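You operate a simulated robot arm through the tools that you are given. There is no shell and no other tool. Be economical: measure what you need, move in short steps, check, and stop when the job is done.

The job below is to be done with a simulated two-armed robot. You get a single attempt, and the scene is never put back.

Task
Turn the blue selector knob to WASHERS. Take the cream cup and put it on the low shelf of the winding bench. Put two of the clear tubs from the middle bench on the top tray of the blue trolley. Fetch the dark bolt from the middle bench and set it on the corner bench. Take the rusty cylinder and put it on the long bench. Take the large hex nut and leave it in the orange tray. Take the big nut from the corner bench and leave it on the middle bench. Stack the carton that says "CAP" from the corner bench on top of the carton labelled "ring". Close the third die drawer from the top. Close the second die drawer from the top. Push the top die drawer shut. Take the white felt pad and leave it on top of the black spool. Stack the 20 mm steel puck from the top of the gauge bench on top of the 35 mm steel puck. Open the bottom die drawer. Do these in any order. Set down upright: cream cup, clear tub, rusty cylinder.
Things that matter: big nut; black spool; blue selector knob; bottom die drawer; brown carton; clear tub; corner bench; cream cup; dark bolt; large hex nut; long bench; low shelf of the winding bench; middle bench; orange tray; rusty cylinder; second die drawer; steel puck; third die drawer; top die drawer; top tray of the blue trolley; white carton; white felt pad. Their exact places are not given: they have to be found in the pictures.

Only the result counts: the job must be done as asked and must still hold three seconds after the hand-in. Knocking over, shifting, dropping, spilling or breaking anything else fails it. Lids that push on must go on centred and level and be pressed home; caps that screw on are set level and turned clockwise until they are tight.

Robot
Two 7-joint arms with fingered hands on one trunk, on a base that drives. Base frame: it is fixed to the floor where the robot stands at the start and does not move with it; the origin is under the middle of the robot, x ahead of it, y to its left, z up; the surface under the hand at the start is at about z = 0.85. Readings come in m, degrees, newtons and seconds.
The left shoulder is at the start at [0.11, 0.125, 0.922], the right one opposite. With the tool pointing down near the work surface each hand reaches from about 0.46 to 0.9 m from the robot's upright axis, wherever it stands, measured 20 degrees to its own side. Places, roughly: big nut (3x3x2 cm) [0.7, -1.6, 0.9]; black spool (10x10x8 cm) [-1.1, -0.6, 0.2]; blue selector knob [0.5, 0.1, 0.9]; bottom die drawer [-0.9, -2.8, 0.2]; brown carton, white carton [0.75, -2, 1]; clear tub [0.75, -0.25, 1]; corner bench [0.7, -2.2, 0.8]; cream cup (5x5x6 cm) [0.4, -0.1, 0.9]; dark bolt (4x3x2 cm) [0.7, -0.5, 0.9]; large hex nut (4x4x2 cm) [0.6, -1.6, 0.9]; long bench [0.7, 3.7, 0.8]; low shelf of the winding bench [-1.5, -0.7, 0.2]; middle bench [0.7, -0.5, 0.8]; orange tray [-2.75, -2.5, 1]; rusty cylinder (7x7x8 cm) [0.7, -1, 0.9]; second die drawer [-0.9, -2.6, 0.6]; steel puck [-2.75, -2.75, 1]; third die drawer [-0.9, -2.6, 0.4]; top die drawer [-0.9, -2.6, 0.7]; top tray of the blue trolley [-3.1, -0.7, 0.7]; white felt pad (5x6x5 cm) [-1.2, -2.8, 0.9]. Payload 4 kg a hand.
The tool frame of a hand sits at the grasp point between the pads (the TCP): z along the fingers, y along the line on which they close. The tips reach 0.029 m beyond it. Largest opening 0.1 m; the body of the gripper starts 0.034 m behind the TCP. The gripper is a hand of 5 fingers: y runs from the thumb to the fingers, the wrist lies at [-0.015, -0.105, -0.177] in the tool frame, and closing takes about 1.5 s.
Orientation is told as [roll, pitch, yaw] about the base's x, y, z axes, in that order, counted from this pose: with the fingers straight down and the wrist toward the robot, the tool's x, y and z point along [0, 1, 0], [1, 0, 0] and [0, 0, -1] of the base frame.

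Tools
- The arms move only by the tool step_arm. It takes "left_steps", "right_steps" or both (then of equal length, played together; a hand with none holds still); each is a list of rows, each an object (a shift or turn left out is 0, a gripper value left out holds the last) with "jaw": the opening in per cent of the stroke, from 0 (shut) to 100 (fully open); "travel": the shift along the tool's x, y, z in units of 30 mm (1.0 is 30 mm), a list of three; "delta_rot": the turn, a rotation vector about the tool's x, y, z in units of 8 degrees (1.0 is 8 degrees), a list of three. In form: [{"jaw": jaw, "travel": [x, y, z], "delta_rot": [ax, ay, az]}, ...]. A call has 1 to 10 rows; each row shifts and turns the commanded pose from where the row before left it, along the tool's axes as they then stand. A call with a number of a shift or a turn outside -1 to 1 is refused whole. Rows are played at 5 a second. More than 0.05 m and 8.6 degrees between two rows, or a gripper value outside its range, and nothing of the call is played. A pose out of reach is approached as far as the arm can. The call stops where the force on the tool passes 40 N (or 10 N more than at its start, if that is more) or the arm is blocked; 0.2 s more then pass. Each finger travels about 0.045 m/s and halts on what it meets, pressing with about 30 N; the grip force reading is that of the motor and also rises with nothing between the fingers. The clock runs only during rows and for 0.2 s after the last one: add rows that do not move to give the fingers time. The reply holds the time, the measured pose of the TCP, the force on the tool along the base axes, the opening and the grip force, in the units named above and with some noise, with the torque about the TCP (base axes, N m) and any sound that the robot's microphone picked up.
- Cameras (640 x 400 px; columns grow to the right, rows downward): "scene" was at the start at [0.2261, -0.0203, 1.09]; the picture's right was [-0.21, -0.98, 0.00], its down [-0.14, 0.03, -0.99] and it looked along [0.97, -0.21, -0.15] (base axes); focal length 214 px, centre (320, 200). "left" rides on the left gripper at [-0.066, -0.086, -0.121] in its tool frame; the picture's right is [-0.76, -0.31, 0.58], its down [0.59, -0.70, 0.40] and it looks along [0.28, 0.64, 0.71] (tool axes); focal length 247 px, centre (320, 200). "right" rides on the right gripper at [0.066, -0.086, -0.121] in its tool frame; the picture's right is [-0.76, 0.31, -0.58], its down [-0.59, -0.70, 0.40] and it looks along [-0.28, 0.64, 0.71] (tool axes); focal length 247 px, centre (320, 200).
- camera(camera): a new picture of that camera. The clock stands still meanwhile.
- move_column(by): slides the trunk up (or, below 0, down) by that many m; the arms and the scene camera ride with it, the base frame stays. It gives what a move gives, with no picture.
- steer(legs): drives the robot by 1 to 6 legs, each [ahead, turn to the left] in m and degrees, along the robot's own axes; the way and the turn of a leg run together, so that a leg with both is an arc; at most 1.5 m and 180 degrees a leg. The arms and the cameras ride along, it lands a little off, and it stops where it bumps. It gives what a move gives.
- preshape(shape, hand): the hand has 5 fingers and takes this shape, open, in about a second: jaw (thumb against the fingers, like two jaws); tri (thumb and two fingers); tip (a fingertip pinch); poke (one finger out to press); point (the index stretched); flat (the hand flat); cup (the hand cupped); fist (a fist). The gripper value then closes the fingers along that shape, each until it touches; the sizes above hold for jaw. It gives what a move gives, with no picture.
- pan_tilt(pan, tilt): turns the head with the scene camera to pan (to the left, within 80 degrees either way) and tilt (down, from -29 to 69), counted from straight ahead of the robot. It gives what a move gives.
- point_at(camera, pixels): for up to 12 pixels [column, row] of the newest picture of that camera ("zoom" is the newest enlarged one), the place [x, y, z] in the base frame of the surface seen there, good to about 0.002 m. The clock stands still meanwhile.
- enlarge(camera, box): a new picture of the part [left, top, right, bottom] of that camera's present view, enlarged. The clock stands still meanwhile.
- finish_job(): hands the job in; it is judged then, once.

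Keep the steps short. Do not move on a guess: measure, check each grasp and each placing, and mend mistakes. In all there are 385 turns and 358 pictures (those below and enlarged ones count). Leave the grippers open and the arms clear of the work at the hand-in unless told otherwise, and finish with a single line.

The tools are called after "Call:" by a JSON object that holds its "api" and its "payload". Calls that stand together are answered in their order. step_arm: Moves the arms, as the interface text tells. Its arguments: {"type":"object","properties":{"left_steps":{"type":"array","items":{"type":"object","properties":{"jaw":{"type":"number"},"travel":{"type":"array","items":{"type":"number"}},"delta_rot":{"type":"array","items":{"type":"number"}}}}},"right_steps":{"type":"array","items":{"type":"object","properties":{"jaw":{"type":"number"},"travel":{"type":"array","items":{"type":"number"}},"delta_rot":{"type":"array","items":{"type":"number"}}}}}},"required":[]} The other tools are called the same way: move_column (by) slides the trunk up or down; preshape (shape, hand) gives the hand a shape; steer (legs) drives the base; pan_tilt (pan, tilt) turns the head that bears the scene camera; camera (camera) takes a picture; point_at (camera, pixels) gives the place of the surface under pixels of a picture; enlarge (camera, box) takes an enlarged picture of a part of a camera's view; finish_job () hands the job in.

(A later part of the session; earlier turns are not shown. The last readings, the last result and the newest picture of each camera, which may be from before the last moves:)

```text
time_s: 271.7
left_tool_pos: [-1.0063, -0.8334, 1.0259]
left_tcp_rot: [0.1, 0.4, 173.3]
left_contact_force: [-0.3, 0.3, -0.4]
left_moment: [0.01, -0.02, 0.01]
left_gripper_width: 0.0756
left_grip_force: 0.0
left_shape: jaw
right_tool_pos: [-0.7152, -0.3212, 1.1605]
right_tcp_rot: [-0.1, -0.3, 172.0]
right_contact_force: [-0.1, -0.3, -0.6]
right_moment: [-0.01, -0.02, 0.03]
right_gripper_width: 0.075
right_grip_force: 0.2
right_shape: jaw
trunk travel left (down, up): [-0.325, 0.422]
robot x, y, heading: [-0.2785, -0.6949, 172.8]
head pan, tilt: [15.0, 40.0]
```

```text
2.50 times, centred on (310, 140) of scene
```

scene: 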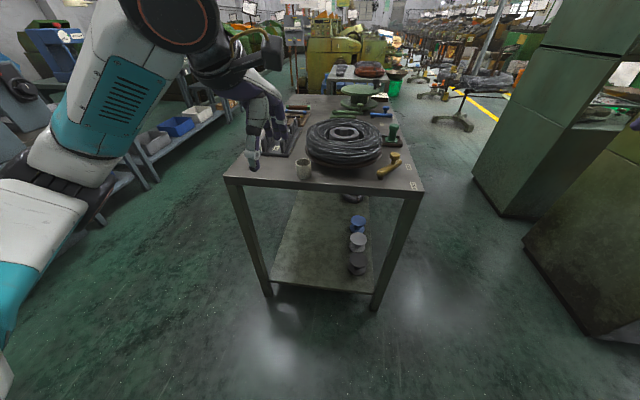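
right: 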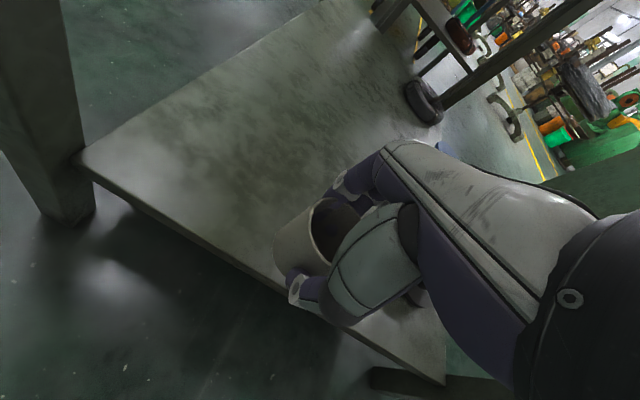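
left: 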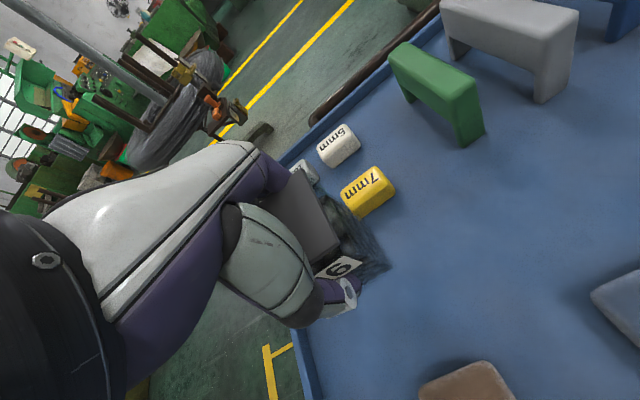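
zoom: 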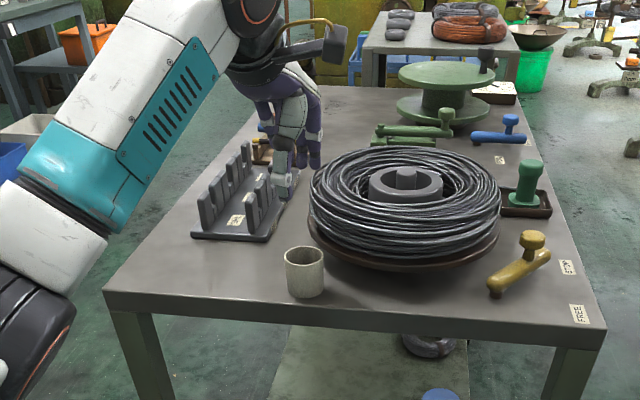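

Call:
{"api": "point_at", "payload": {"camera": "scene", "pixels": [[304, 165], [297, 165], [311, 165], [304, 172]]}}

Call:
{"api": "step_arm", "payload": {"left_steps": [{"travel": [0, 0, 1]}, {"travel": [0, 0, 1]}, {"travel": [0, 0, 1]}, {"travel": [0, 0, 1]}, {"travel": [0, 0, 0.45]}, {}]}}

Call:
{"api": "camera", "payload": {"camera": "left"}}

Call:
{"api": "enlarge", "payload": {"camera": "scene", "box": [200, 60, 420, 220]}}

```text
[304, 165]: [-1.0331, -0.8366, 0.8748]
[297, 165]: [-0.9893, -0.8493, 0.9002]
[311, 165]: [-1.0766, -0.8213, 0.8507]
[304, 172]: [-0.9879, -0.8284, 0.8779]
```

```text
time_s: 273.1
left_tool_pos: [-1.006, -0.8339, 0.8948]
left_tcp_rot: [0.0, 0.4, 173.3]
left_contact_force: [0.4, 0.0, -0.7]
left_moment: [-0.01, -0.04, 0.02]
left_gripper_width: 0.075
left_grip_force: 0.0
left_shape: jaw
right_tool_pos: [-0.7141, -0.3221, 1.1605]
right_tcp_rot: [-0.1, -0.3, 172.0]
right_contact_force: [-0.4, 0.0, -0.5]
right_moment: [0.01, 0.01, 0.01]
right_gripper_width: 0.0747
right_grip_force: 0.0
right_shape: jaw
trunk travel left (down, up): [-0.325, 0.422]
robot x, y, heading: [-0.2812, -0.6957, 172.9]
head pan, tilt: [15.0, 40.0]
```

```text
261 pictures are left
```

left: 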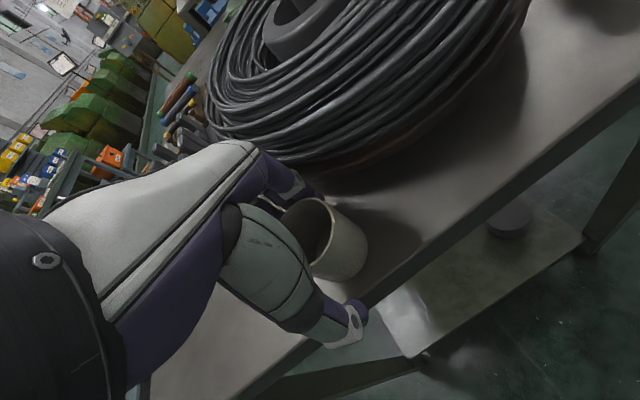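

```text
2.50 times, centred on (310, 140) of scene
```

zoom: 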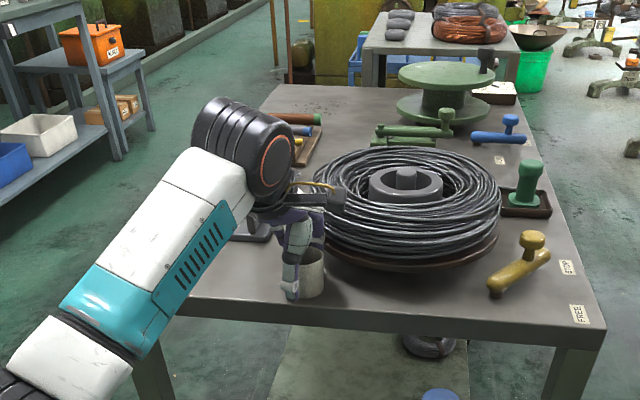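

Call:
{"api": "step_arm", "payload": {"left_steps": [{"jaw": 0}, {}, {}, {}, {}, {}, {}]}}

Call:
{"api": "step_arm", "payload": {"left_steps": [{"travel": [0, 0, -0.5]}, {"travel": [0, 0, -1]}, {"travel": [0, 0, -1]}, {"travel": [0, 0, -1]}, {"travel": [0, -1, -1]}, {"travel": [0, -1, 0]}, {"travel": [0, -1, 0]}, {"travel": [0, -1, 0]}, {"travel": [0, -1, 0]}]}}

Call:
{"api": "camera", "payload": {"camera": "scene"}}

```text
time_s: 274.7
left_tool_pos: [-1.0054, -0.8349, 0.896]
left_tcp_rot: [0.0, 0.4, 173.4]
left_contact_force: [0.0, -0.1, -0.7]
left_moment: [0.02, 0.0, 0.03]
left_gripper_width: 0.0411
left_grip_force: 29.9
left_shape: jaw
right_tool_pos: [-0.7155, -0.3204, 1.1599]
right_tcp_rot: [-0.1, -0.3, 172.1]
right_contact_force: [0.0, 0.3, -0.1]
right_moment: [0.03, -0.02, -0.03]
right_gripper_width: 0.0748
right_grip_force: 0.0
right_shape: jaw
trunk travel left (down, up): [-0.325, 0.422]
robot x, y, heading: [-0.276, -0.6981, 172.4]
head pan, tilt: [15.0, 40.0]
```

```text
time_s: 276.7
left_tool_pos: [-0.8554, -0.8543, 1.0297]
left_tcp_rot: [0.1, 0.4, 173.4]
left_contact_force: [0.5, 0.3, -0.3]
left_moment: [0.02, 0.0, -0.04]
left_gripper_width: 0.041
left_grip_force: 30.3
left_shape: jaw
right_tool_pos: [-0.7144, -0.3209, 1.1615]
right_tcp_rot: [-0.1, -0.3, 172.0]
right_contact_force: [0.2, -0.3, 1.2]
right_moment: [0.01, -0.03, -0.01]
right_gripper_width: 0.0745
right_grip_force: 0.1
right_shape: jaw
trunk travel left (down, up): [-0.325, 0.422]
robot x, y, heading: [-0.2755, -0.6987, 172.7]
head pan, tilt: [15.0, 40.0]
```

```text
259 pictures are left
```

scene: 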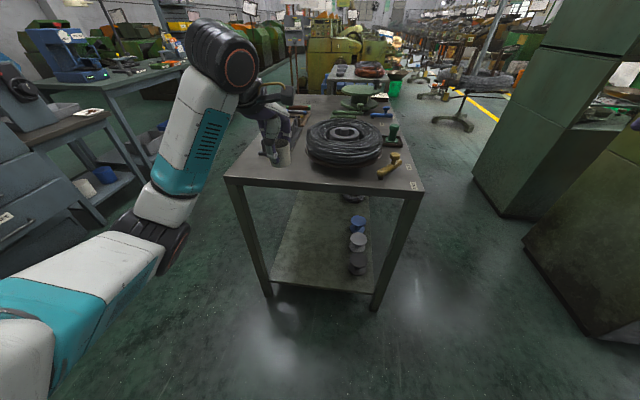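

The cup is in the left hand. I raise the right hand out of the way, pull the left hand in, and lower it with the elbow hanging.

Call:
{"api": "step_arm", "payload": {"left_steps": [{"travel": [0, -1, 0]}, {"travel": [0, -1, 0]}, {"travel": [0, -1, 0]}, {"travel": [0, -0.7, 1]}, {"travel": [0, 0, 1]}, {"travel": [0, 0, 1]}, {"travel": [0, 0, 1]}, {"travel": [0, 0, 1]}, {"travel": [0, 0, 1]}, {"travel": [0, 0, 1]}], "right_steps": [{"travel": [0, 0, -1]}, {"travel": [0, 0, -1]}, {"travel": [0, 0, -1]}, {"travel": [0, 0, -1]}, {"travel": [0, 0, -1]}, {"travel": [0, 0, -1]}, {}, {}, {}, {}]}}

Call:
{"api": "step_arm", "payload": {"left_steps": [{"travel": [0, 0, 1]}, {"travel": [0, 0, 1]}, {"travel": [0, 0, 1]}, {"travel": [0, 0, 1]}, {"travel": [0, 0, 1]}, {"travel": [0, 0, 1]}, {"travel": [0, 0, 1]}, {"travel": [0, 0, 1]}, {"travel": [0, 0, 0.8]}]}}

Call:
{"api": "camera", "payload": {"camera": "scene"}}

```text
time_s: 278.9
left_tool_pos: [-0.7458, -0.8645, 0.8207]
left_tcp_rot: [0.1, 0.4, 173.3]
left_contact_force: [0.0, 1.2, -1.7]
left_moment: [0.01, 0.0, -0.02]
left_gripper_width: 0.0409
left_grip_force: 29.9
left_shape: jaw
right_tool_pos: [-0.715, -0.3226, 1.3419]
right_tcp_rot: [-0.2, -0.3, 172.0]
right_contact_force: [0.4, -0.2, -0.6]
right_moment: [0.04, -0.01, -0.03]
right_gripper_width: 0.0749
right_grip_force: 0.0
right_shape: jaw
trunk travel left (down, up): [-0.325, 0.422]
robot x, y, heading: [-0.2774, -0.7, 173.1]
head pan, tilt: [15.0, 40.0]
```

```text
time_s: 280.9
left_tool_pos: [-0.7428, -0.8672, 0.5567]
left_tcp_rot: [0.2, 0.4, 173.4]
left_contact_force: [-0.4, 0.4, -0.9]
left_moment: [0.0, 0.0, -0.01]
left_gripper_width: 0.0408
left_grip_force: 30.1
left_shape: jaw
right_tool_pos: [-0.7138, -0.3223, 1.3415]
right_tcp_rot: [-0.1, -0.3, 172.0]
right_contact_force: [-0.1, 0.0, 0.1]
right_moment: [0.0, 0.01, -0.02]
right_gripper_width: 0.0748
right_grip_force: 0.1
right_shape: jaw
trunk travel left (down, up): [-0.325, 0.422]
robot x, y, heading: [-0.2789, -0.6936, 173.0]
head pan, tilt: [15.0, 40.0]
```

```text
258 pictures are left
```

scene: 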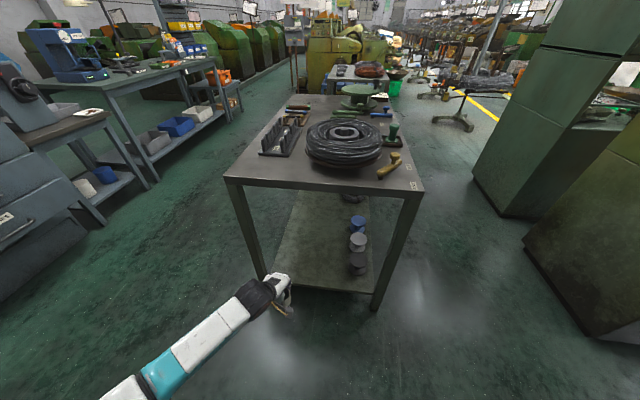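

Now the trunk goes down 0.32 m, bringing the cup to about shelf height outside the bench.

Call:
{"api": "move_column", "payload": {"by": -0.315}}

Call:
{"api": "camera", "payload": {"camera": "scene"}}

```text
time_s: 284.0
left_tool_pos: [-0.7424, -0.8671, 0.2428]
left_tcp_rot: [0.2, 0.5, 173.3]
left_contact_force: [0.6, 0.8, -1.1]
left_moment: [0.02, 0.03, 0.02]
left_gripper_width: 0.0408
left_grip_force: 30.0
left_shape: jaw
right_tool_pos: [-0.7133, -0.3227, 1.0257]
right_tcp_rot: [-0.1, -0.3, 172.0]
right_contact_force: [-1.1, 0.3, 0.3]
right_moment: [0.0, 0.0, 0.02]
right_gripper_width: 0.0748
right_grip_force: 0.2
right_shape: jaw
trunk travel left (down, up): [-0.01, 0.737]
robot x, y, heading: [-0.2829, -0.6984, 172.6]
head pan, tilt: [15.0, 40.0]
```

```text
257 pictures are left
```

scene: 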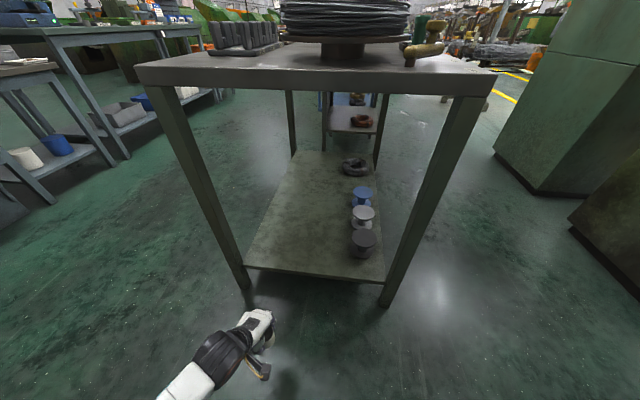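

I drive ahead 0.2 m, check, then the rest.

Call:
{"api": "steer", "payload": {"legs": [[0.22, 0]]}}

Call:
{"api": "camera", "payload": {"camera": "scene"}}

Call:
{"api": "camera", "payload": {"camera": "left"}}

```text
time_s: 285.7
left_tool_pos: [-0.962, -0.8414, 0.2424]
left_tcp_rot: [0.2, 0.4, 173.5]
left_contact_force: [-0.6, 0.0, -1.5]
left_moment: [0.0, 0.0, 0.01]
left_gripper_width: 0.0405
left_grip_force: 29.8
left_shape: jaw
right_tool_pos: [-0.9343, -0.2957, 1.0257]
right_tcp_rot: [-0.1, -0.4, 172.2]
right_contact_force: [-0.3, -0.2, 0.1]
right_moment: [0.02, -0.01, 0.0]
right_gripper_width: 0.0749
right_grip_force: 0.0
right_shape: jaw
trunk travel left (down, up): [-0.01, 0.737]
robot x, y, heading: [-0.5008, -0.6727, 172.9]
head pan, tilt: [15.0, 40.0]
```

```text
256 pictures are left
```

scene: 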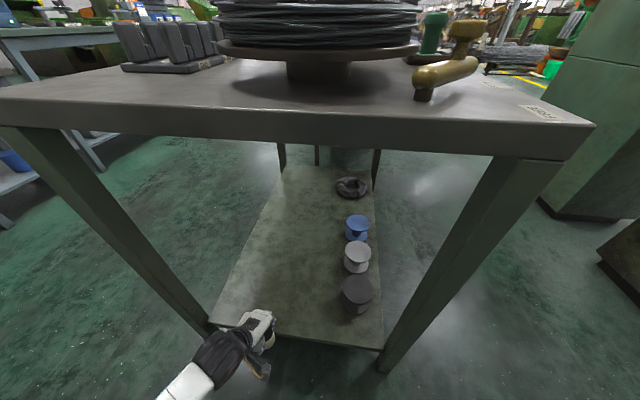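

```text
255 pictures are left
```

left: 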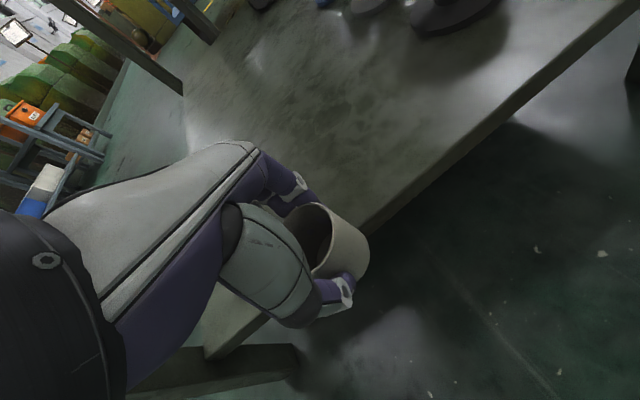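

I extend the arm forward 10 cm rather than drive further.

Call:
{"api": "step_arm", "payload": {"left_steps": [{"travel": [-0.2, 1, 0]}, {"travel": [0, 1, 0]}, {"travel": [0, 1, 0]}, {"travel": [0, 0.3, 0]}, {}]}}

Call:
{"api": "camera", "payload": {"camera": "left"}}

Call:
{"api": "camera", "payload": {"camera": "scene"}}

```text
time_s: 286.9
left_tool_pos: [-1.0597, -0.8248, 0.2419]
left_tcp_rot: [0.2, 0.5, 173.5]
left_contact_force: [-0.2, -0.2, -1.5]
left_moment: [-0.02, 0.0, 0.04]
left_gripper_width: 0.0407
left_grip_force: 30.3
left_shape: jaw
right_tool_pos: [-0.9352, -0.2968, 1.0264]
right_tcp_rot: [0.0, -0.3, 172.2]
right_contact_force: [-0.6, 0.2, -0.1]
right_moment: [-0.01, 0.03, -0.01]
right_gripper_width: 0.0747
right_grip_force: 0.1
right_shape: jaw
trunk travel left (down, up): [-0.01, 0.737]
robot x, y, heading: [-0.4973, -0.6729, 172.8]
head pan, tilt: [15.0, 40.0]
```

```text
254 pictures are left
```

left: 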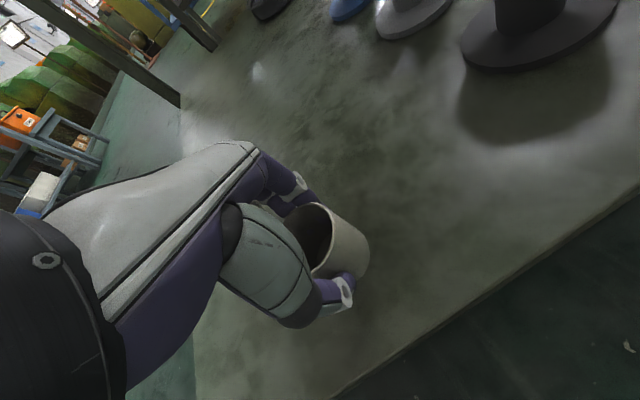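

```text
253 pictures are left
```

scene: 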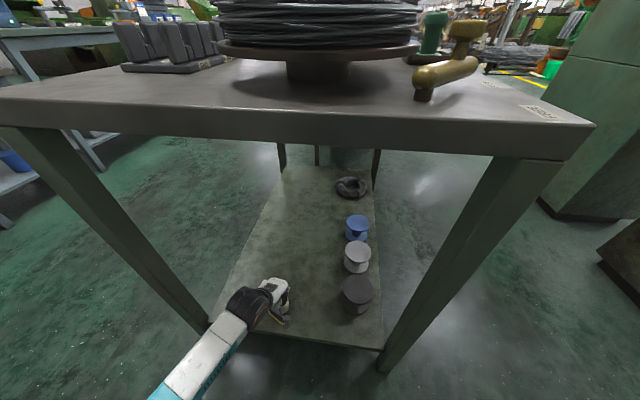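

The cup is over the shelf at (−1.06, −0.825). I lower about 3 cm, gently at the end.

Call:
{"api": "step_arm", "payload": {"left_steps": [{"travel": [0, 0, 0.6]}, {"travel": [0, 0, 0.25]}, {"travel": [0, 0, 0.12]}, {}]}}

```text
time_s: 287.9
left_tool_pos: [-1.0605, -0.8245, 0.2126]
left_tcp_rot: [0.1, 0.5, 173.5]
left_contact_force: [0.1, -0.6, -0.3]
left_moment: [0.03, -0.02, 0.02]
left_gripper_width: 0.0406
left_grip_force: 29.4
left_shape: jaw
right_tool_pos: [-0.9352, -0.2967, 1.0265]
right_tcp_rot: [-0.1, -0.3, 172.2]
right_contact_force: [-0.5, -0.2, 0.4]
right_moment: [-0.01, -0.03, -0.01]
right_gripper_width: 0.0748
right_grip_force: 0.1
right_shape: jaw
trunk travel left (down, up): [-0.01, 0.737]
robot x, y, heading: [-0.5005, -0.6707, 173.2]
head pan, tilt: [15.0, 40.0]
```

Call:
{"api": "step_arm", "payload": {"left_steps": [{"travel": [0, 0, 0.1]}, {"travel": [0, 0, 0.1]}, {}]}}

```text
time_s: 288.7
left_tool_pos: [-1.0617, -0.8242, 0.2091]
left_tcp_rot: [0.1, 0.2, 173.5]
left_contact_force: [3.3, 0.6, 13.6]
left_moment: [0.01, 0.0, 0.02]
left_gripper_width: 0.0414
left_grip_force: 30.1
left_shape: jaw
right_tool_pos: [-0.9344, -0.296, 1.026]
right_tcp_rot: [-0.1, -0.4, 172.2]
right_contact_force: [-0.7, -0.1, -0.7]
right_moment: [-0.01, -0.02, 0.05]
right_gripper_width: 0.0746
right_grip_force: 0.1
right_shape: jaw
trunk travel left (down, up): [-0.01, 0.737]
robot x, y, heading: [-0.4959, -0.6729, 173.1]
head pan, tilt: [15.0, 40.0]
```

Firm contact. I open, rise and look.

Call:
{"api": "step_arm", "payload": {"left_steps": [{"jaw": 75}, {}, {}, {}, {}, {"travel": [0, 0, -0.5]}, {"travel": [0, 0, -1]}, {"travel": [0, 0, -1]}, {"travel": [0, -0.5, -1]}]}}

Call:
{"api": "camera", "payload": {"camera": "left"}}

```text
time_s: 290.7
left_tool_pos: [-1.0436, -0.8266, 0.311]
left_tcp_rot: [0.1, 0.5, 173.4]
left_contact_force: [0.9, 0.5, 0.0]
left_moment: [-0.02, 0.0, 0.0]
left_gripper_width: 0.0747
left_grip_force: 0.2
left_shape: jaw
right_tool_pos: [-0.9357, -0.2961, 1.0256]
right_tcp_rot: [-0.1, -0.3, 172.1]
right_contact_force: [-0.2, -0.3, -0.4]
right_moment: [-0.01, -0.02, -0.01]
right_gripper_width: 0.0747
right_grip_force: 0.0
right_shape: jaw
trunk travel left (down, up): [-0.01, 0.737]
robot x, y, heading: [-0.4984, -0.6716, 172.9]
head pan, tilt: [15.0, 40.0]
```

```text
252 pictures are left
```

left: 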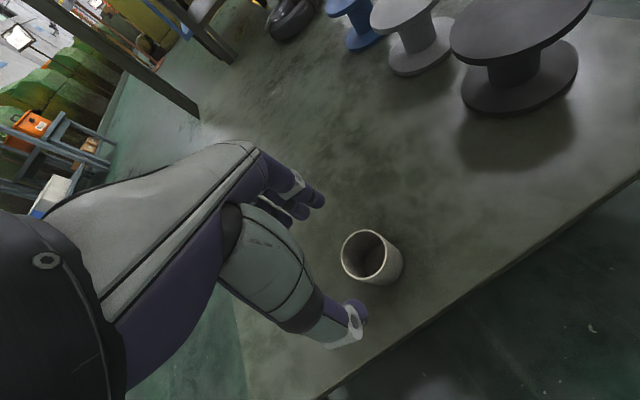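

The cup stands upright on the low shelf. I back off, raise trunk and arm, and turn to the middle bench.

Call:
{"api": "steer", "payload": {"legs": [[-0.24, 0]]}}

Call:
{"api": "move_column", "payload": {"by": 0.32}}

Call:
{"api": "step_arm", "payload": {"left_steps": [{"travel": [0, 0, -1]}, {"travel": [0, 0, -1]}, {"travel": [0, 0, -1]}, {"travel": [0, 0, -1]}, {"travel": [0, 0, -1]}, {"travel": [0, 0, -1]}, {"travel": [0, 0, -1]}, {"travel": [0, 0, -1]}, {"travel": [0, 0, -1]}, {"travel": [0, 0, -1]}]}}

Call:
{"api": "step_arm", "payload": {"left_steps": [{"travel": [0, -1, -1]}, {"travel": [0, -1, -1]}, {"travel": [0, 0, -1]}, {"travel": [0, 0, -1]}, {"travel": [0, 0, -1]}, {"travel": [0, 0, -1]}, {"travel": [0, 0, -1]}, {"travel": [0, 0, -1]}]}}

Call:
{"api": "steer", "payload": {"legs": [[0, -173], [0, 0]]}}

Call:
{"api": "pan_tilt", "payload": {"pan": -20, "tilt": 25}}

Call:
{"api": "camera", "payload": {"camera": "scene"}}

```text
time_s: 292.5
left_tool_pos: [-0.8014, -0.8557, 0.3107]
left_tcp_rot: [0.0, 0.4, 173.6]
left_contact_force: [-0.7, 0.0, 0.7]
left_moment: [0.0, -0.02, 0.02]
left_gripper_width: 0.0747
left_grip_force: 0.0
left_shape: jaw
right_tool_pos: [-0.6919, -0.3268, 1.0264]
right_tcp_rot: [-0.2, -0.3, 172.2]
right_contact_force: [0.0, 0.2, 0.0]
right_moment: [0.02, -0.03, -0.03]
right_gripper_width: 0.0751
right_grip_force: 0.0
right_shape: jaw
trunk travel left (down, up): [-0.01, 0.737]
robot x, y, heading: [-0.2595, -0.7009, 173.0]
head pan, tilt: [15.0, 40.0]
```

```text
time_s: 295.7
left_tool_pos: [-0.8007, -0.8551, 0.6322]
left_tcp_rot: [0.0, 0.4, 173.5]
left_contact_force: [0.3, 1.1, -0.1]
left_moment: [0.01, -0.01, 0.04]
left_gripper_width: 0.0746
left_grip_force: 0.2
left_shape: jaw
right_tool_pos: [-0.6942, -0.3263, 1.3459]
right_tcp_rot: [-0.1, -0.3, 172.2]
right_contact_force: [0.3, 0.5, -0.6]
right_moment: [0.02, 0.0, -0.01]
right_gripper_width: 0.0747
right_grip_force: 0.1
right_shape: jaw
trunk travel left (down, up): [-0.33, 0.417]
robot x, y, heading: [-0.2569, -0.7013, 173.1]
head pan, tilt: [15.0, 40.0]
```

```text
time_s: 297.9
left_tool_pos: [-0.8034, -0.8533, 0.9314]
left_tcp_rot: [0.2, 0.4, 173.4]
left_contact_force: [-0.2, -0.3, 0.0]
left_moment: [-0.01, -0.04, 0.02]
left_gripper_width: 0.0746
left_grip_force: 0.0
left_shape: jaw
right_tool_pos: [-0.6931, -0.3263, 1.3462]
right_tcp_rot: [-0.1, -0.4, 172.2]
right_contact_force: [-0.8, -0.2, 0.3]
right_moment: [-0.01, 0.0, 0.01]
right_gripper_width: 0.0747
right_grip_force: 0.1
right_shape: jaw
trunk travel left (down, up): [-0.33, 0.417]
robot x, y, heading: [-0.2527, -0.7015, 173.3]
head pan, tilt: [15.0, 40.0]
```

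```text
time_s: 299.7
left_tool_pos: [-0.7443, -0.8599, 1.1728]
left_tcp_rot: [0.1, 0.4, 173.5]
left_contact_force: [-0.1, 0.4, 0.8]
left_moment: [0.01, -0.01, 0.0]
left_gripper_width: 0.075
left_grip_force: 0.0
left_shape: jaw
right_tool_pos: [-0.6922, -0.3265, 1.3466]
right_tcp_rot: [-0.2, -0.3, 172.2]
right_contact_force: [0.6, 0.2, -0.2]
right_moment: [0.0, -0.03, 0.0]
right_gripper_width: 0.075
right_grip_force: 0.0
right_shape: jaw
trunk travel left (down, up): [-0.33, 0.417]
robot x, y, heading: [-0.26, -0.6986, 173.2]
head pan, tilt: [15.0, 40.0]
```

```text
time_s: 307.6
left_tool_pos: [0.2098, -0.4789, 1.1718]
left_tcp_rot: [0.1, 0.3, 1.0]
left_contact_force: [0.4, 0.4, 1.0]
left_moment: [-0.02, -0.02, 0.01]
left_gripper_width: 0.0749
left_grip_force: 0.1
left_shape: jaw
right_tool_pos: [0.2269, -1.0153, 1.3464]
right_tcp_rot: [-0.2, -0.3, -0.4]
right_contact_force: [-0.2, 1.1, -0.9]
right_moment: [0.02, 0.01, 0.0]
right_gripper_width: 0.0746
right_grip_force: 0.1
right_shape: jaw
trunk travel left (down, up): [-0.33, 0.417]
robot x, y, heading: [-0.255, -0.7012, 0.3]
head pan, tilt: [15.0, 40.0]
```

```text
time_s: 308.6
left_tool_pos: [0.2096, -0.4781, 1.1725]
left_tcp_rot: [0.1, 0.5, 0.9]
left_contact_force: [0.6, 0.6, 1.1]
left_moment: [0.01, 0.0, 0.0]
left_gripper_width: 0.0748
left_grip_force: 0.0
left_shape: jaw
right_tool_pos: [0.2268, -1.0156, 1.3466]
right_tcp_rot: [-0.2, -0.4, -0.4]
right_contact_force: [0.3, 0.2, 0.8]
right_moment: [-0.01, -0.01, 0.04]
right_gripper_width: 0.0747
right_grip_force: 0.1
right_shape: jaw
trunk travel left (down, up): [-0.33, 0.417]
robot x, y, heading: [-0.2552, -0.6982, 0.4]
head pan, tilt: [-20.0, 25.0]
```

```text
251 pictures are left
```

scene: 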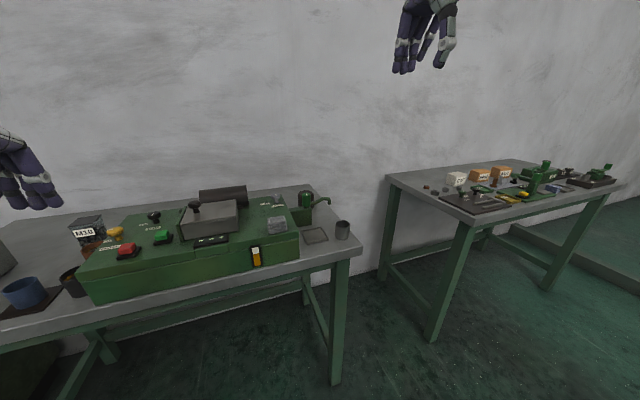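

Call:
{"api": "enlarge", "payload": {"camera": "scene", "box": [60, 170, 370, 310]}}

Call:
{"api": "point_at", "payload": {"camera": "scene", "pixels": [[342, 222], [342, 232], [315, 235], [278, 222], [305, 198], [240, 190], [210, 215], [200, 240], [350, 250]]}}

Call:
{"api": "enlarge", "payload": {"camera": "scene", "box": [380, 140, 620, 240]}}

```text
2.06 times, centred on (215, 240) of scene
```

zoom: 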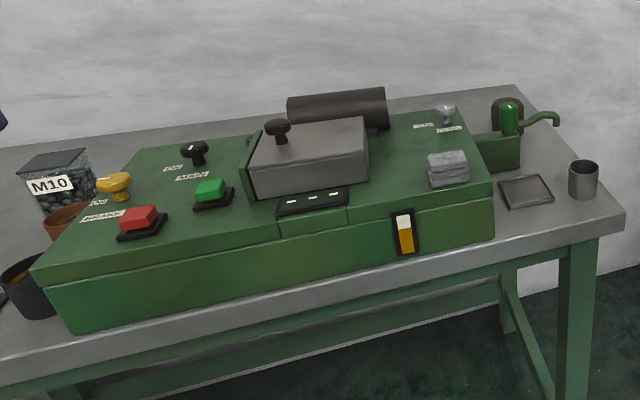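

```text
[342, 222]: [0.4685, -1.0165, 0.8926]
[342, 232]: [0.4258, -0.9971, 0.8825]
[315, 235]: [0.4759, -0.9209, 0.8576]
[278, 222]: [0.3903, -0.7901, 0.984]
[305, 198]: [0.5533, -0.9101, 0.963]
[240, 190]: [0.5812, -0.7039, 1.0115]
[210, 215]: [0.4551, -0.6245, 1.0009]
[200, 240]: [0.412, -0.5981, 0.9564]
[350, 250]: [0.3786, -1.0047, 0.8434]
```

```text
2.67 times, centred on (500, 190) of scene
```

zoom: 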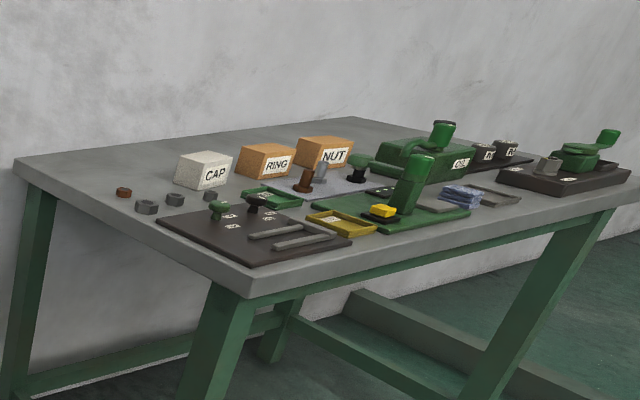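

The rusty cylinder and dark bolt must be behind the green machine. I raise the trunk for a high view and move closer.

Call:
{"api": "move_column", "payload": {"by": 0.4}}

Call:
{"api": "steer", "payload": {"legs": [[0.2, 0]]}}

Call:
{"api": "pan_tilt", "payload": {"pan": 0, "tilt": 50}}

Call:
{"api": "camera", "payload": {"camera": "scene"}}

```text
time_s: 312.5
left_tool_pos: [0.2099, -0.4794, 1.5717]
left_tcp_rot: [0.1, 0.4, 1.0]
left_contact_force: [0.1, -1.0, -0.4]
left_moment: [0.0, -0.01, -0.01]
left_gripper_width: 0.0748
left_grip_force: 0.0
left_shape: jaw
right_tool_pos: [0.2258, -1.0162, 1.7456]
right_tcp_rot: [-0.1, -0.3, -0.4]
right_contact_force: [-0.2, 0.3, -0.2]
right_moment: [-0.02, -0.02, 0.02]
right_gripper_width: 0.0748
right_grip_force: 0.1
right_shape: jaw
trunk travel left (down, up): [-0.73, 0.017]
robot x, y, heading: [-0.2542, -0.701, 0.1]
head pan, tilt: [-20.0, 25.0]
```

```text
time_s: 314.1
left_tool_pos: [0.4106, -0.4796, 1.5722]
left_tcp_rot: [0.1, 0.4, 0.8]
left_contact_force: [-0.4, 0.4, -0.2]
left_moment: [0.04, 0.02, -0.03]
left_gripper_width: 0.075
left_grip_force: 0.1
left_shape: jaw
right_tool_pos: [0.4252, -1.0144, 1.7464]
right_tcp_rot: [-0.1, -0.3, -0.5]
right_contact_force: [0.0, -0.1, 1.0]
right_moment: [0.0, 0.06, 0.01]
right_gripper_width: 0.0746
right_grip_force: 0.1
right_shape: jaw
trunk travel left (down, up): [-0.73, 0.017]
robot x, y, heading: [-0.057, -0.6959, 0.2]
head pan, tilt: [-20.0, 25.0]
```

```text
time_s: 315.0
left_tool_pos: [0.4106, -0.4779, 1.5711]
left_tcp_rot: [0.2, 0.4, 0.7]
left_contact_force: [0.0, 1.0, -0.7]
left_moment: [0.03, -0.01, -0.05]
left_gripper_width: 0.0747
left_grip_force: 0.0
left_shape: jaw
right_tool_pos: [0.4242, -1.0152, 1.7462]
right_tcp_rot: [-0.2, -0.4, -0.5]
right_contact_force: [-0.7, 0.3, 0.0]
right_moment: [0.01, -0.03, 0.01]
right_gripper_width: 0.0745
right_grip_force: 0.0
right_shape: jaw
trunk travel left (down, up): [-0.73, 0.017]
robot x, y, heading: [-0.054, -0.6977, 0.2]
head pan, tilt: [0.0, 50.0]
```

```text
248 pictures are left
```

scene: 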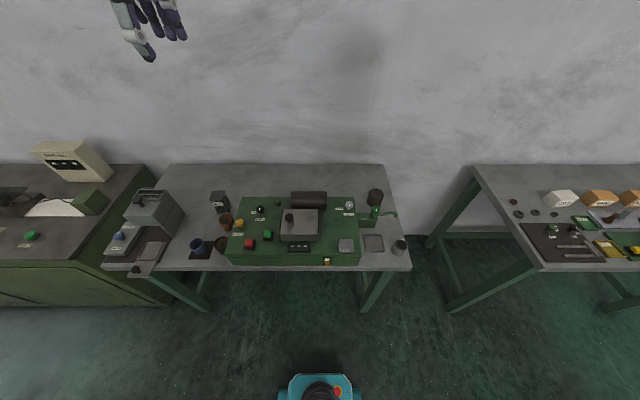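

Call:
{"api": "enlarge", "payload": {"camera": "scene", "box": [190, 150, 430, 290]}}

Call:
{"api": "enlarge", "payload": {"camera": "scene", "box": [460, 150, 640, 280]}}

Call:
{"api": "point_at", "payload": {"camera": "scene", "pixels": [[375, 197], [311, 197], [398, 247], [260, 208], [376, 225], [374, 242], [225, 220], [220, 200]]}}

```text
2.67 times, centred on (310, 220) of scene
```

zoom: 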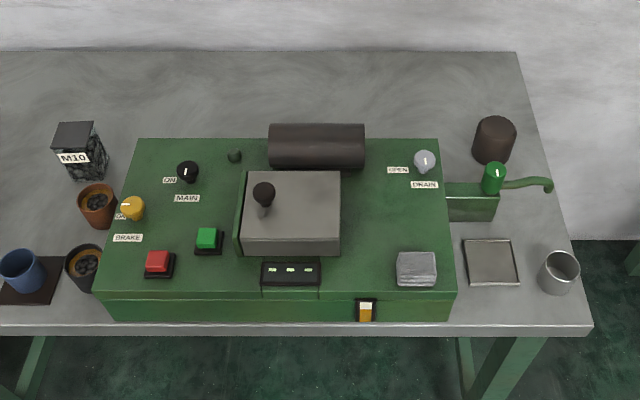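

```text
3.08 times, centred on (550, 215) of scene
```

zoom: 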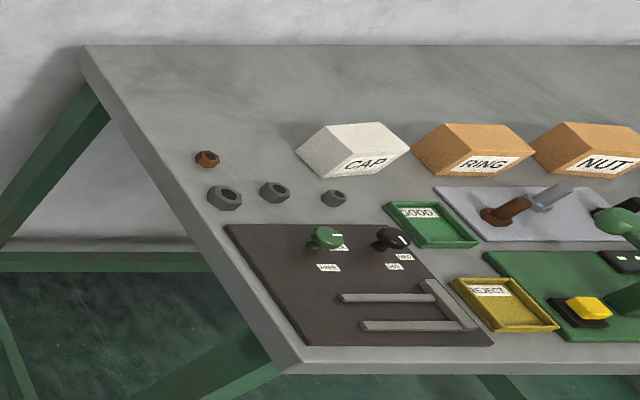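

```text
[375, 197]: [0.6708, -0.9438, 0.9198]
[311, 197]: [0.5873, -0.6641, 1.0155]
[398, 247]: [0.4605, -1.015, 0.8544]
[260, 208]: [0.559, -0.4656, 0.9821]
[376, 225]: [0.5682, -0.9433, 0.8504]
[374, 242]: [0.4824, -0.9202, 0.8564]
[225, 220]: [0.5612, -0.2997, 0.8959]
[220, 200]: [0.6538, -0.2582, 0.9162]
```

Call:
{"api": "enlarge", "payload": {"camera": "scene", "box": [245, 190, 305, 230]}}

Call:
{"api": "enlarge", "payload": {"camera": "scene", "box": [355, 180, 415, 220]}}

```text
10.00 times, centred on (275, 210) of scene
```

zoom: 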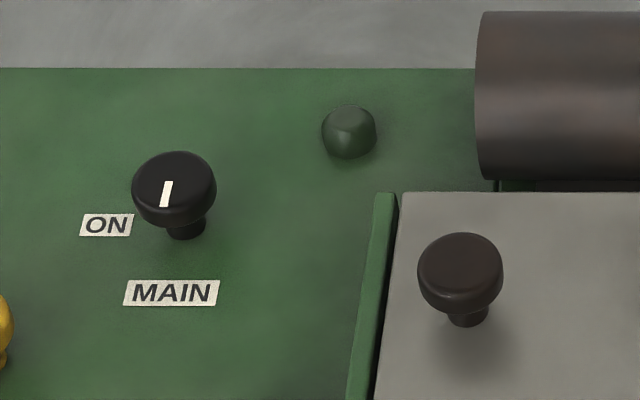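

```text
10.00 times, centred on (385, 200) of scene
```

zoom: 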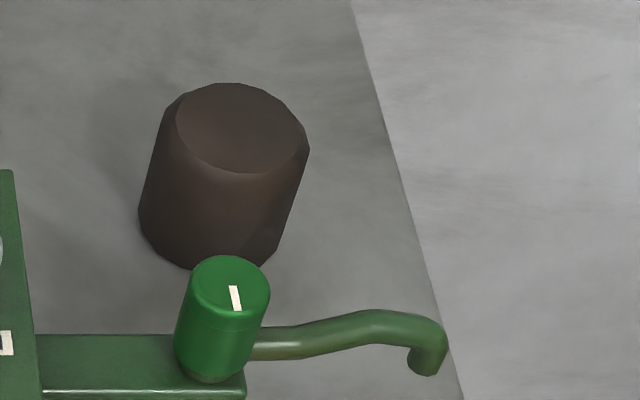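

The narrow zone right behind the green machine is hidden from the head. I look there with the left hand camera: extend the left hand over the back.

Call:
{"api": "step_arm", "payload": {"left_steps": [{"travel": [0, 1, 0]}, {"travel": [0, 1, 0]}, {"travel": [0, 1, 0]}, {"travel": [0, 1, 1]}, {"travel": [0, 1, 1]}, {"travel": [0, 1, 1]}, {"travel": [0, 1, 1]}, {"travel": [0, 1, 1]}, {"travel": [0, 1, 1]}, {"travel": [0, 1, 1]}]}}

Call:
{"api": "camera", "payload": {"camera": "left"}}

```text
time_s: 317.2
left_tool_pos: [0.7121, -0.4779, 1.3608]
left_tcp_rot: [0.1, 0.2, 0.7]
left_contact_force: [0.3, -0.4, 0.0]
left_moment: [0.02, 0.01, 0.01]
left_gripper_width: 0.075
left_grip_force: 0.1
left_shape: jaw
right_tool_pos: [0.4273, -1.0171, 1.7453]
right_tcp_rot: [0.0, -0.2, -0.4]
right_contact_force: [0.2, -0.5, -0.7]
right_moment: [0.02, -0.02, 0.0]
right_gripper_width: 0.0749
right_grip_force: 0.1
right_shape: jaw
trunk travel left (down, up): [-0.73, 0.017]
robot x, y, heading: [-0.057, -0.6979, 0.1]
head pan, tilt: [0.0, 50.0]
```

```text
243 pictures are left
```

left: 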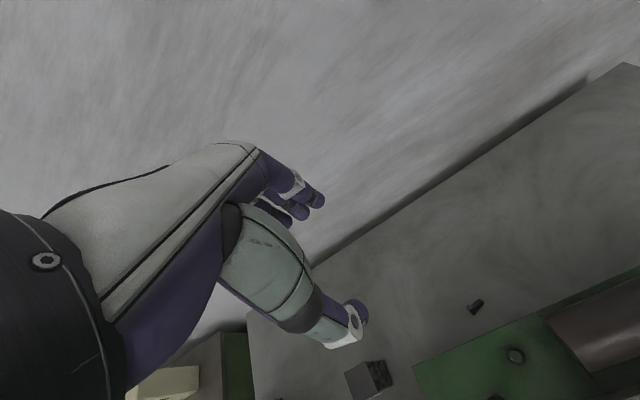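

The dark bolt shows at (475,307). I zoom on it and measure.

Call:
{"api": "enlarge", "payload": {"camera": "left", "box": [425, 275, 525, 340]}}

Call:
{"api": "point_at", "payload": {"camera": "zoom", "pixels": [[320, 200], [340, 175], [300, 225], [360, 190], [285, 210], [320, 240]]}}

```text
6.15 times, centred on (475, 308) of left
```

zoom: 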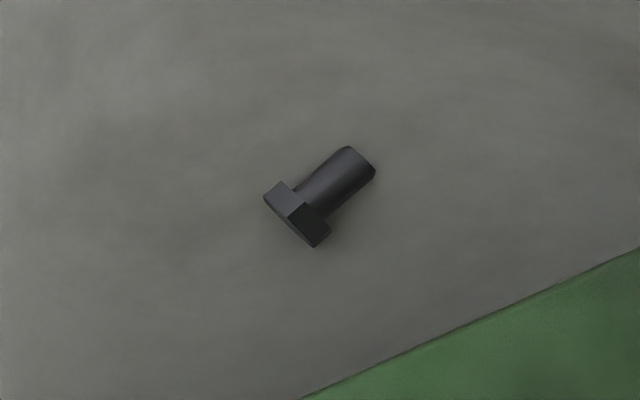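

```text
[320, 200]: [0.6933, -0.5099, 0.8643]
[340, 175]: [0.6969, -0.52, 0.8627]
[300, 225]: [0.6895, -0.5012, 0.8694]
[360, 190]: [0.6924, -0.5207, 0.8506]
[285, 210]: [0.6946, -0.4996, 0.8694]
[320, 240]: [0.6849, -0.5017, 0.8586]
```

Call:
{"api": "point_at", "payload": {"camera": "zoom", "pixels": [[430, 352], [600, 275], [420, 335], [560, 275]]}}

Call:
{"api": "step_arm", "payload": {"left_steps": [{"delta_rot": [0, 0, 1]}, {"delta_rot": [0, 0, 1]}, {"delta_rot": [0, 0, 1]}, {"delta_rot": [0, 0, 1]}, {"delta_rot": [0, 0, 1]}, {"delta_rot": [0, 0, 1]}, {"delta_rot": [0, 0, 1]}, {"delta_rot": [0, 0, 1]}, {"delta_rot": [0, 0, 1]}, {"delta_rot": [0, 0, 1]}]}}

```text
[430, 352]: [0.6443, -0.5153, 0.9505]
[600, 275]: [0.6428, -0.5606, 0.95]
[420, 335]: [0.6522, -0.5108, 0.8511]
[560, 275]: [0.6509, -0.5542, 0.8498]
```

```text
time_s: 319.4
left_tool_pos: [0.6182, -0.488, 1.3488]
left_tcp_rot: [-0.4, 0.3, -79.3]
left_contact_force: [-0.3, 0.3, -0.2]
left_moment: [-0.02, 0.02, 0.0]
left_gripper_width: 0.075
left_grip_force: 0.1
left_shape: jaw
left hand out of reach, approached as far as the arm can: row 4, 5, 6, 7, 8, 9, 10
right_tool_pos: [0.426, -1.0155, 1.7459]
right_tcp_rot: [-0.2, -0.4, -0.5]
right_contact_force: [0.0, -0.1, 0.4]
right_moment: [-0.01, 0.02, -0.02]
right_gripper_width: 0.0748
right_grip_force: 0.1
right_shape: jaw
trunk travel left (down, up): [-0.73, 0.017]
robot x, y, heading: [-0.0538, -0.695, 0.4]
head pan, tilt: [0.0, 50.0]
```

The bolt lies at (0.692, −0.508), 4.7 cm behind the machine's back edge. Reach is limited with the trunk so high: I lower the trunk 0.3 and move 5 cm closer.

Call:
{"api": "move_column", "payload": {"by": -0.25}}

Call:
{"api": "steer", "payload": {"legs": [[0.05, 0]]}}

Call:
{"api": "step_arm", "payload": {"left_steps": [{"travel": [1, 0, 0]}, {"travel": [1, 0.3, 0]}, {"travel": [0, 0.3, 0], "delta_rot": [0, 0, 0.6]}, {"delta_rot": [0, 0, 0.6]}, {}]}}

Call:
{"api": "camera", "payload": {"camera": "left"}}

```text
time_s: 321.9
left_tool_pos: [0.6189, -0.4874, 1.0994]
left_tcp_rot: [-0.4, 0.2, -79.2]
left_contact_force: [0.0, 0.0, -1.1]
left_moment: [-0.02, 0.03, -0.04]
left_gripper_width: 0.075
left_grip_force: 0.1
left_shape: jaw
right_tool_pos: [0.4256, -1.0148, 1.4964]
right_tcp_rot: [-0.1, -0.3, -0.5]
right_contact_force: [-0.6, -0.4, 0.0]
right_moment: [0.02, -0.03, 0.03]
right_gripper_width: 0.075
right_grip_force: 0.0
right_shape: jaw
trunk travel left (down, up): [-0.48, 0.267]
robot x, y, heading: [-0.058, -0.6994, 0.3]
head pan, tilt: [0.0, 50.0]
```

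```text
time_s: 322.9
left_tool_pos: [0.664, -0.488, 1.0999]
left_tcp_rot: [-0.3, 0.2, -79.3]
left_contact_force: [-0.5, -0.5, -0.1]
left_moment: [0.0, 0.0, 0.02]
left_gripper_width: 0.0749
left_grip_force: 0.1
left_shape: jaw
right_tool_pos: [0.4699, -1.0155, 1.4968]
right_tcp_rot: [-0.1, -0.4, -0.4]
right_contact_force: [0.3, 0.6, 0.0]
right_moment: [0.02, -0.02, -0.01]
right_gripper_width: 0.0747
right_grip_force: 0.0
right_shape: jaw
trunk travel left (down, up): [-0.48, 0.267]
robot x, y, heading: [-0.007, -0.6986, 0.2]
head pan, tilt: [0.0, 50.0]
```

```text
time_s: 324.1
left_tool_pos: [0.6537, -0.4839, 1.0908]
left_tcp_rot: [-0.5, 0.1, -89.0]
left_contact_force: [0.1, 0.5, 1.2]
left_moment: [0.03, -0.03, -0.02]
left_gripper_width: 0.0747
left_grip_force: 0.0
left_shape: jaw
left hand out of reach, approached as far as the arm can: row 1, 2, 3, 4
right_tool_pos: [0.472, -1.0152, 1.4964]
right_tcp_rot: [-0.1, -0.4, -0.5]
right_contact_force: [0.1, 0.2, -0.7]
right_moment: [-0.04, 0.03, 0.0]
right_gripper_width: 0.0749
right_grip_force: 0.1
right_shape: jaw
trunk travel left (down, up): [-0.48, 0.267]
robot x, y, heading: [-0.0089, -0.6958, 0.3]
head pan, tilt: [0.0, 50.0]
```

```text
241 pictures are left
```

left: 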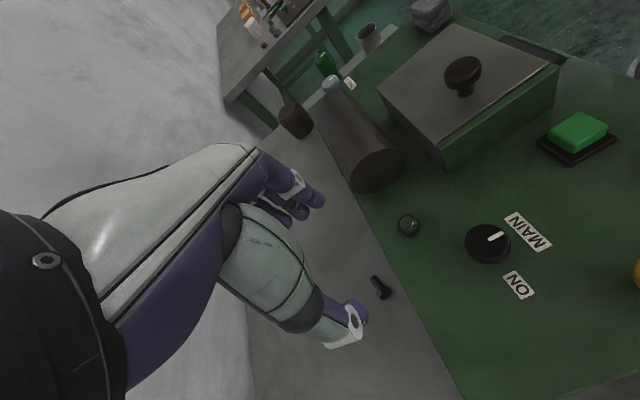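

With yaw −90 it cannot reach. Instead I use yaw 0 with the jaw fully open, offset toward the wall (TCP x ≈ 0.712), so the palm clears the machine edge and the thumb sweeps the bolt into the fingers.

Call:
{"api": "step_arm", "payload": {"left_steps": [{"delta_rot": [0, 0, -1], "jaw": 100}, {"delta_rot": [0, 0, -1]}, {"delta_rot": [0, 0, -1]}, {"delta_rot": [0, 0, -1]}, {"delta_rot": [0, 0, -1]}, {"delta_rot": [0, 0, -1]}, {"delta_rot": [0, 0, -1]}, {"delta_rot": [0, 0, -1]}, {"delta_rot": [0, 0, -1]}, {"delta_rot": [0, 0, -1]}]}}

Call:
{"api": "step_arm", "payload": {"left_steps": [{"delta_rot": [0, 0, -1]}, {"delta_rot": [0, 0, -0.12]}, {"travel": [-0.4, 1, 0]}, {"travel": [-0.4, 0.9, 0]}, {}]}}

Call:
{"api": "camera", "payload": {"camera": "left"}}

```text
time_s: 326.3
left_tool_pos: [0.7763, -0.4619, 1.0886]
left_tcp_rot: [0.0, 0.6, -8.9]
left_contact_force: [-0.1, 0.5, -0.1]
left_moment: [0.0, 0.01, -0.01]
left_gripper_width: 0.0996
left_grip_force: 0.1
left_shape: jaw
left hand out of reach, approached as far as the arm can: row 1, 2, 3, 4, 5, 6, 7, 8, 9, 10
right_tool_pos: [0.4735, -1.0156, 1.4963]
right_tcp_rot: [-0.1, -0.4, -0.5]
right_contact_force: [0.3, -0.7, 0.4]
right_moment: [-0.01, -0.02, 0.0]
right_gripper_width: 0.0747
right_grip_force: 0.1
right_shape: jaw
trunk travel left (down, up): [-0.48, 0.267]
robot x, y, heading: [-0.0097, -0.6969, 0.4]
head pan, tilt: [0.0, 50.0]
```

```text
time_s: 327.5
left_tool_pos: [0.7836, -0.4781, 1.0861]
left_tcp_rot: [0.2, 0.4, 0.2]
left_contact_force: [-0.1, 0.5, 0.1]
left_moment: [0.0, 0.01, 0.01]
left_gripper_width: 0.0998
left_grip_force: 0.0
left_shape: jaw
left hand out of reach, approached as far as the arm can: row 1, 3, 4
right_tool_pos: [0.4719, -1.0144, 1.4971]
right_tcp_rot: [-0.1, -0.3, -0.5]
right_contact_force: [0.0, -0.2, -0.7]
right_moment: [0.0, 0.0, -0.02]
right_gripper_width: 0.0749
right_grip_force: 0.2
right_shape: jaw
trunk travel left (down, up): [-0.48, 0.267]
robot x, y, heading: [-0.0051, -0.6969, 0.1]
head pan, tilt: [0.0, 50.0]
```

```text
240 pictures are left
```

left: 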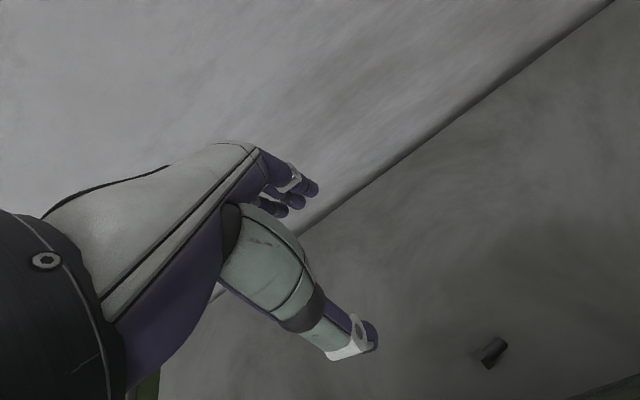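

Now I go to (0.712, −0.508) and down in stages.

Call:
{"api": "step_arm", "payload": {"left_steps": [{"travel": [-0.5, -1, 0]}, {"travel": [-0.5, -1, 0]}, {"travel": [0, -0.39, 0]}, {"travel": [0, 0, 1]}, {"travel": [0, 0, 1]}, {"travel": [0, 0, 1]}, {}]}}

Call:
{"api": "camera", "payload": {"camera": "left"}}

```text
time_s: 329.1
left_tool_pos: [0.7748, -0.5011, 0.997]
left_tcp_rot: [0.1, 0.4, 0.1]
left_contact_force: [-0.9, 0.7, 0.8]
left_moment: [-0.01, 0.02, 0.03]
left_gripper_width: 0.0996
left_grip_force: 0.0
left_shape: jaw
left hand out of reach, approached as far as the arm can: row 1, 2, 3, 5, 6
right_tool_pos: [0.4714, -1.0146, 1.4967]
right_tcp_rot: [-0.1, -0.3, -0.5]
right_contact_force: [-0.8, 0.3, -0.9]
right_moment: [0.03, 0.0, 0.07]
right_gripper_width: 0.0747
right_grip_force: 0.1
right_shape: jaw
trunk travel left (down, up): [-0.48, 0.267]
robot x, y, heading: [-0.0061, -0.6967, 0.2]
head pan, tilt: [0.0, 50.0]
```

```text
239 pictures are left
```

left: 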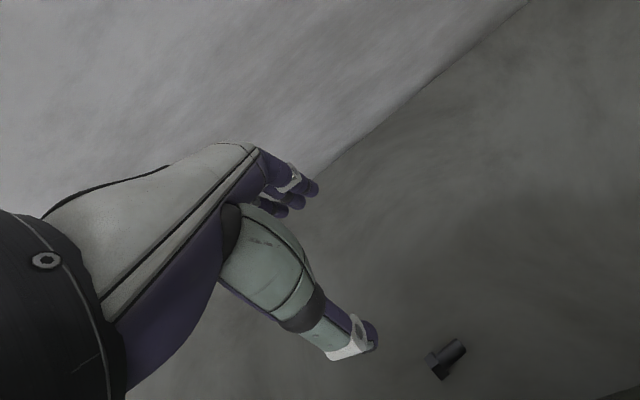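

Call:
{"api": "step_arm", "payload": {"left_steps": [{"travel": [-0.2, -1, 0]}, {"travel": [0, -1, 0]}, {}]}}

```text
time_s: 329.9
left_tool_pos: [0.7746, -0.5027, 0.9961]
left_tcp_rot: [0.2, 0.5, 0.1]
left_contact_force: [-0.3, -0.3, 0.4]
left_moment: [-0.02, 0.0, 0.0]
left_gripper_width: 0.1001
left_grip_force: 0.0
left_shape: jaw
left hand out of reach, approached as far as the arm can: row 1, 2
right_tool_pos: [0.4731, -1.0149, 1.4957]
right_tcp_rot: [-0.1, -0.4, -0.6]
right_contact_force: [-0.1, 0.3, 0.6]
right_moment: [0.05, 0.0, -0.04]
right_gripper_width: 0.0748
right_grip_force: 0.1
right_shape: jaw
trunk travel left (down, up): [-0.48, 0.267]
robot x, y, heading: [-0.0105, -0.6968, 0.2]
head pan, tilt: [0.0, 50.0]
```

Call:
{"api": "pan_tilt", "payload": {"pan": 15, "tilt": 45}}

Call:
{"api": "camera", "payload": {"camera": "scene"}}

```text
time_s: 330.6
left_tool_pos: [0.7735, -0.5041, 0.9965]
left_tcp_rot: [0.1, 0.6, 0.1]
left_contact_force: [1.0, 0.2, -0.6]
left_moment: [0.0, 0.0, -0.01]
left_gripper_width: 0.0998
left_grip_force: 0.1
left_shape: jaw
right_tool_pos: [0.4726, -1.0158, 1.4973]
right_tcp_rot: [-0.1, -0.4, -0.5]
right_contact_force: [0.2, 0.6, 0.6]
right_moment: [0.01, 0.01, 0.03]
right_gripper_width: 0.0751
right_grip_force: 0.0
right_shape: jaw
trunk travel left (down, up): [-0.48, 0.267]
robot x, y, heading: [-0.007, -0.7011, 0.4]
head pan, tilt: [15.0, 45.0]
```

```text
238 pictures are left
```

scene: 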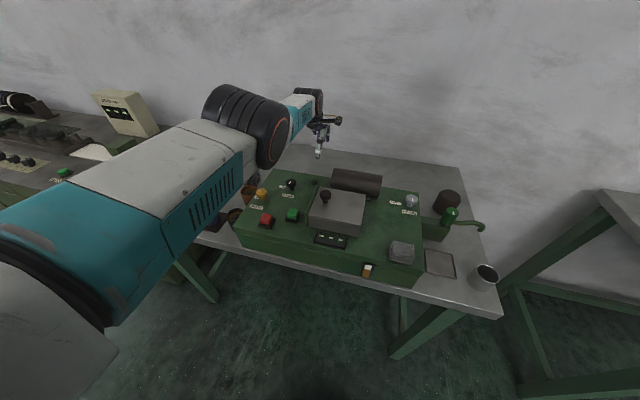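

The left arm got into a stretched posture. I pull it back and up to free it.

Call:
{"api": "step_arm", "payload": {"left_steps": [{"travel": [0, -1, -1]}, {"travel": [0, -1, -1]}, {"travel": [0, -1, -1]}, {"travel": [0, -1, -1]}, {}]}}

```text
time_s: 331.8
left_tool_pos: [0.7841, -0.5017, 1.109]
left_tcp_rot: [0.1, 0.5, 0.1]
left_contact_force: [0.4, 0.8, 0.6]
left_moment: [-0.02, 0.0, -0.02]
left_gripper_width: 0.0998
left_grip_force: 0.0
left_shape: jaw
left hand out of reach, approached as far as the arm can: row 1, 2, 3, 4
right_tool_pos: [0.4721, -1.0148, 1.4964]
right_tcp_rot: [-0.2, -0.3, -0.6]
right_contact_force: [0.1, 0.6, -0.5]
right_moment: [0.03, -0.01, -0.01]
right_gripper_width: 0.0751
right_grip_force: 0.0
right_shape: jaw
trunk travel left (down, up): [-0.48, 0.267]
robot x, y, heading: [-0.0072, -0.696, 0.3]
head pan, tilt: [15.0, 45.0]
```

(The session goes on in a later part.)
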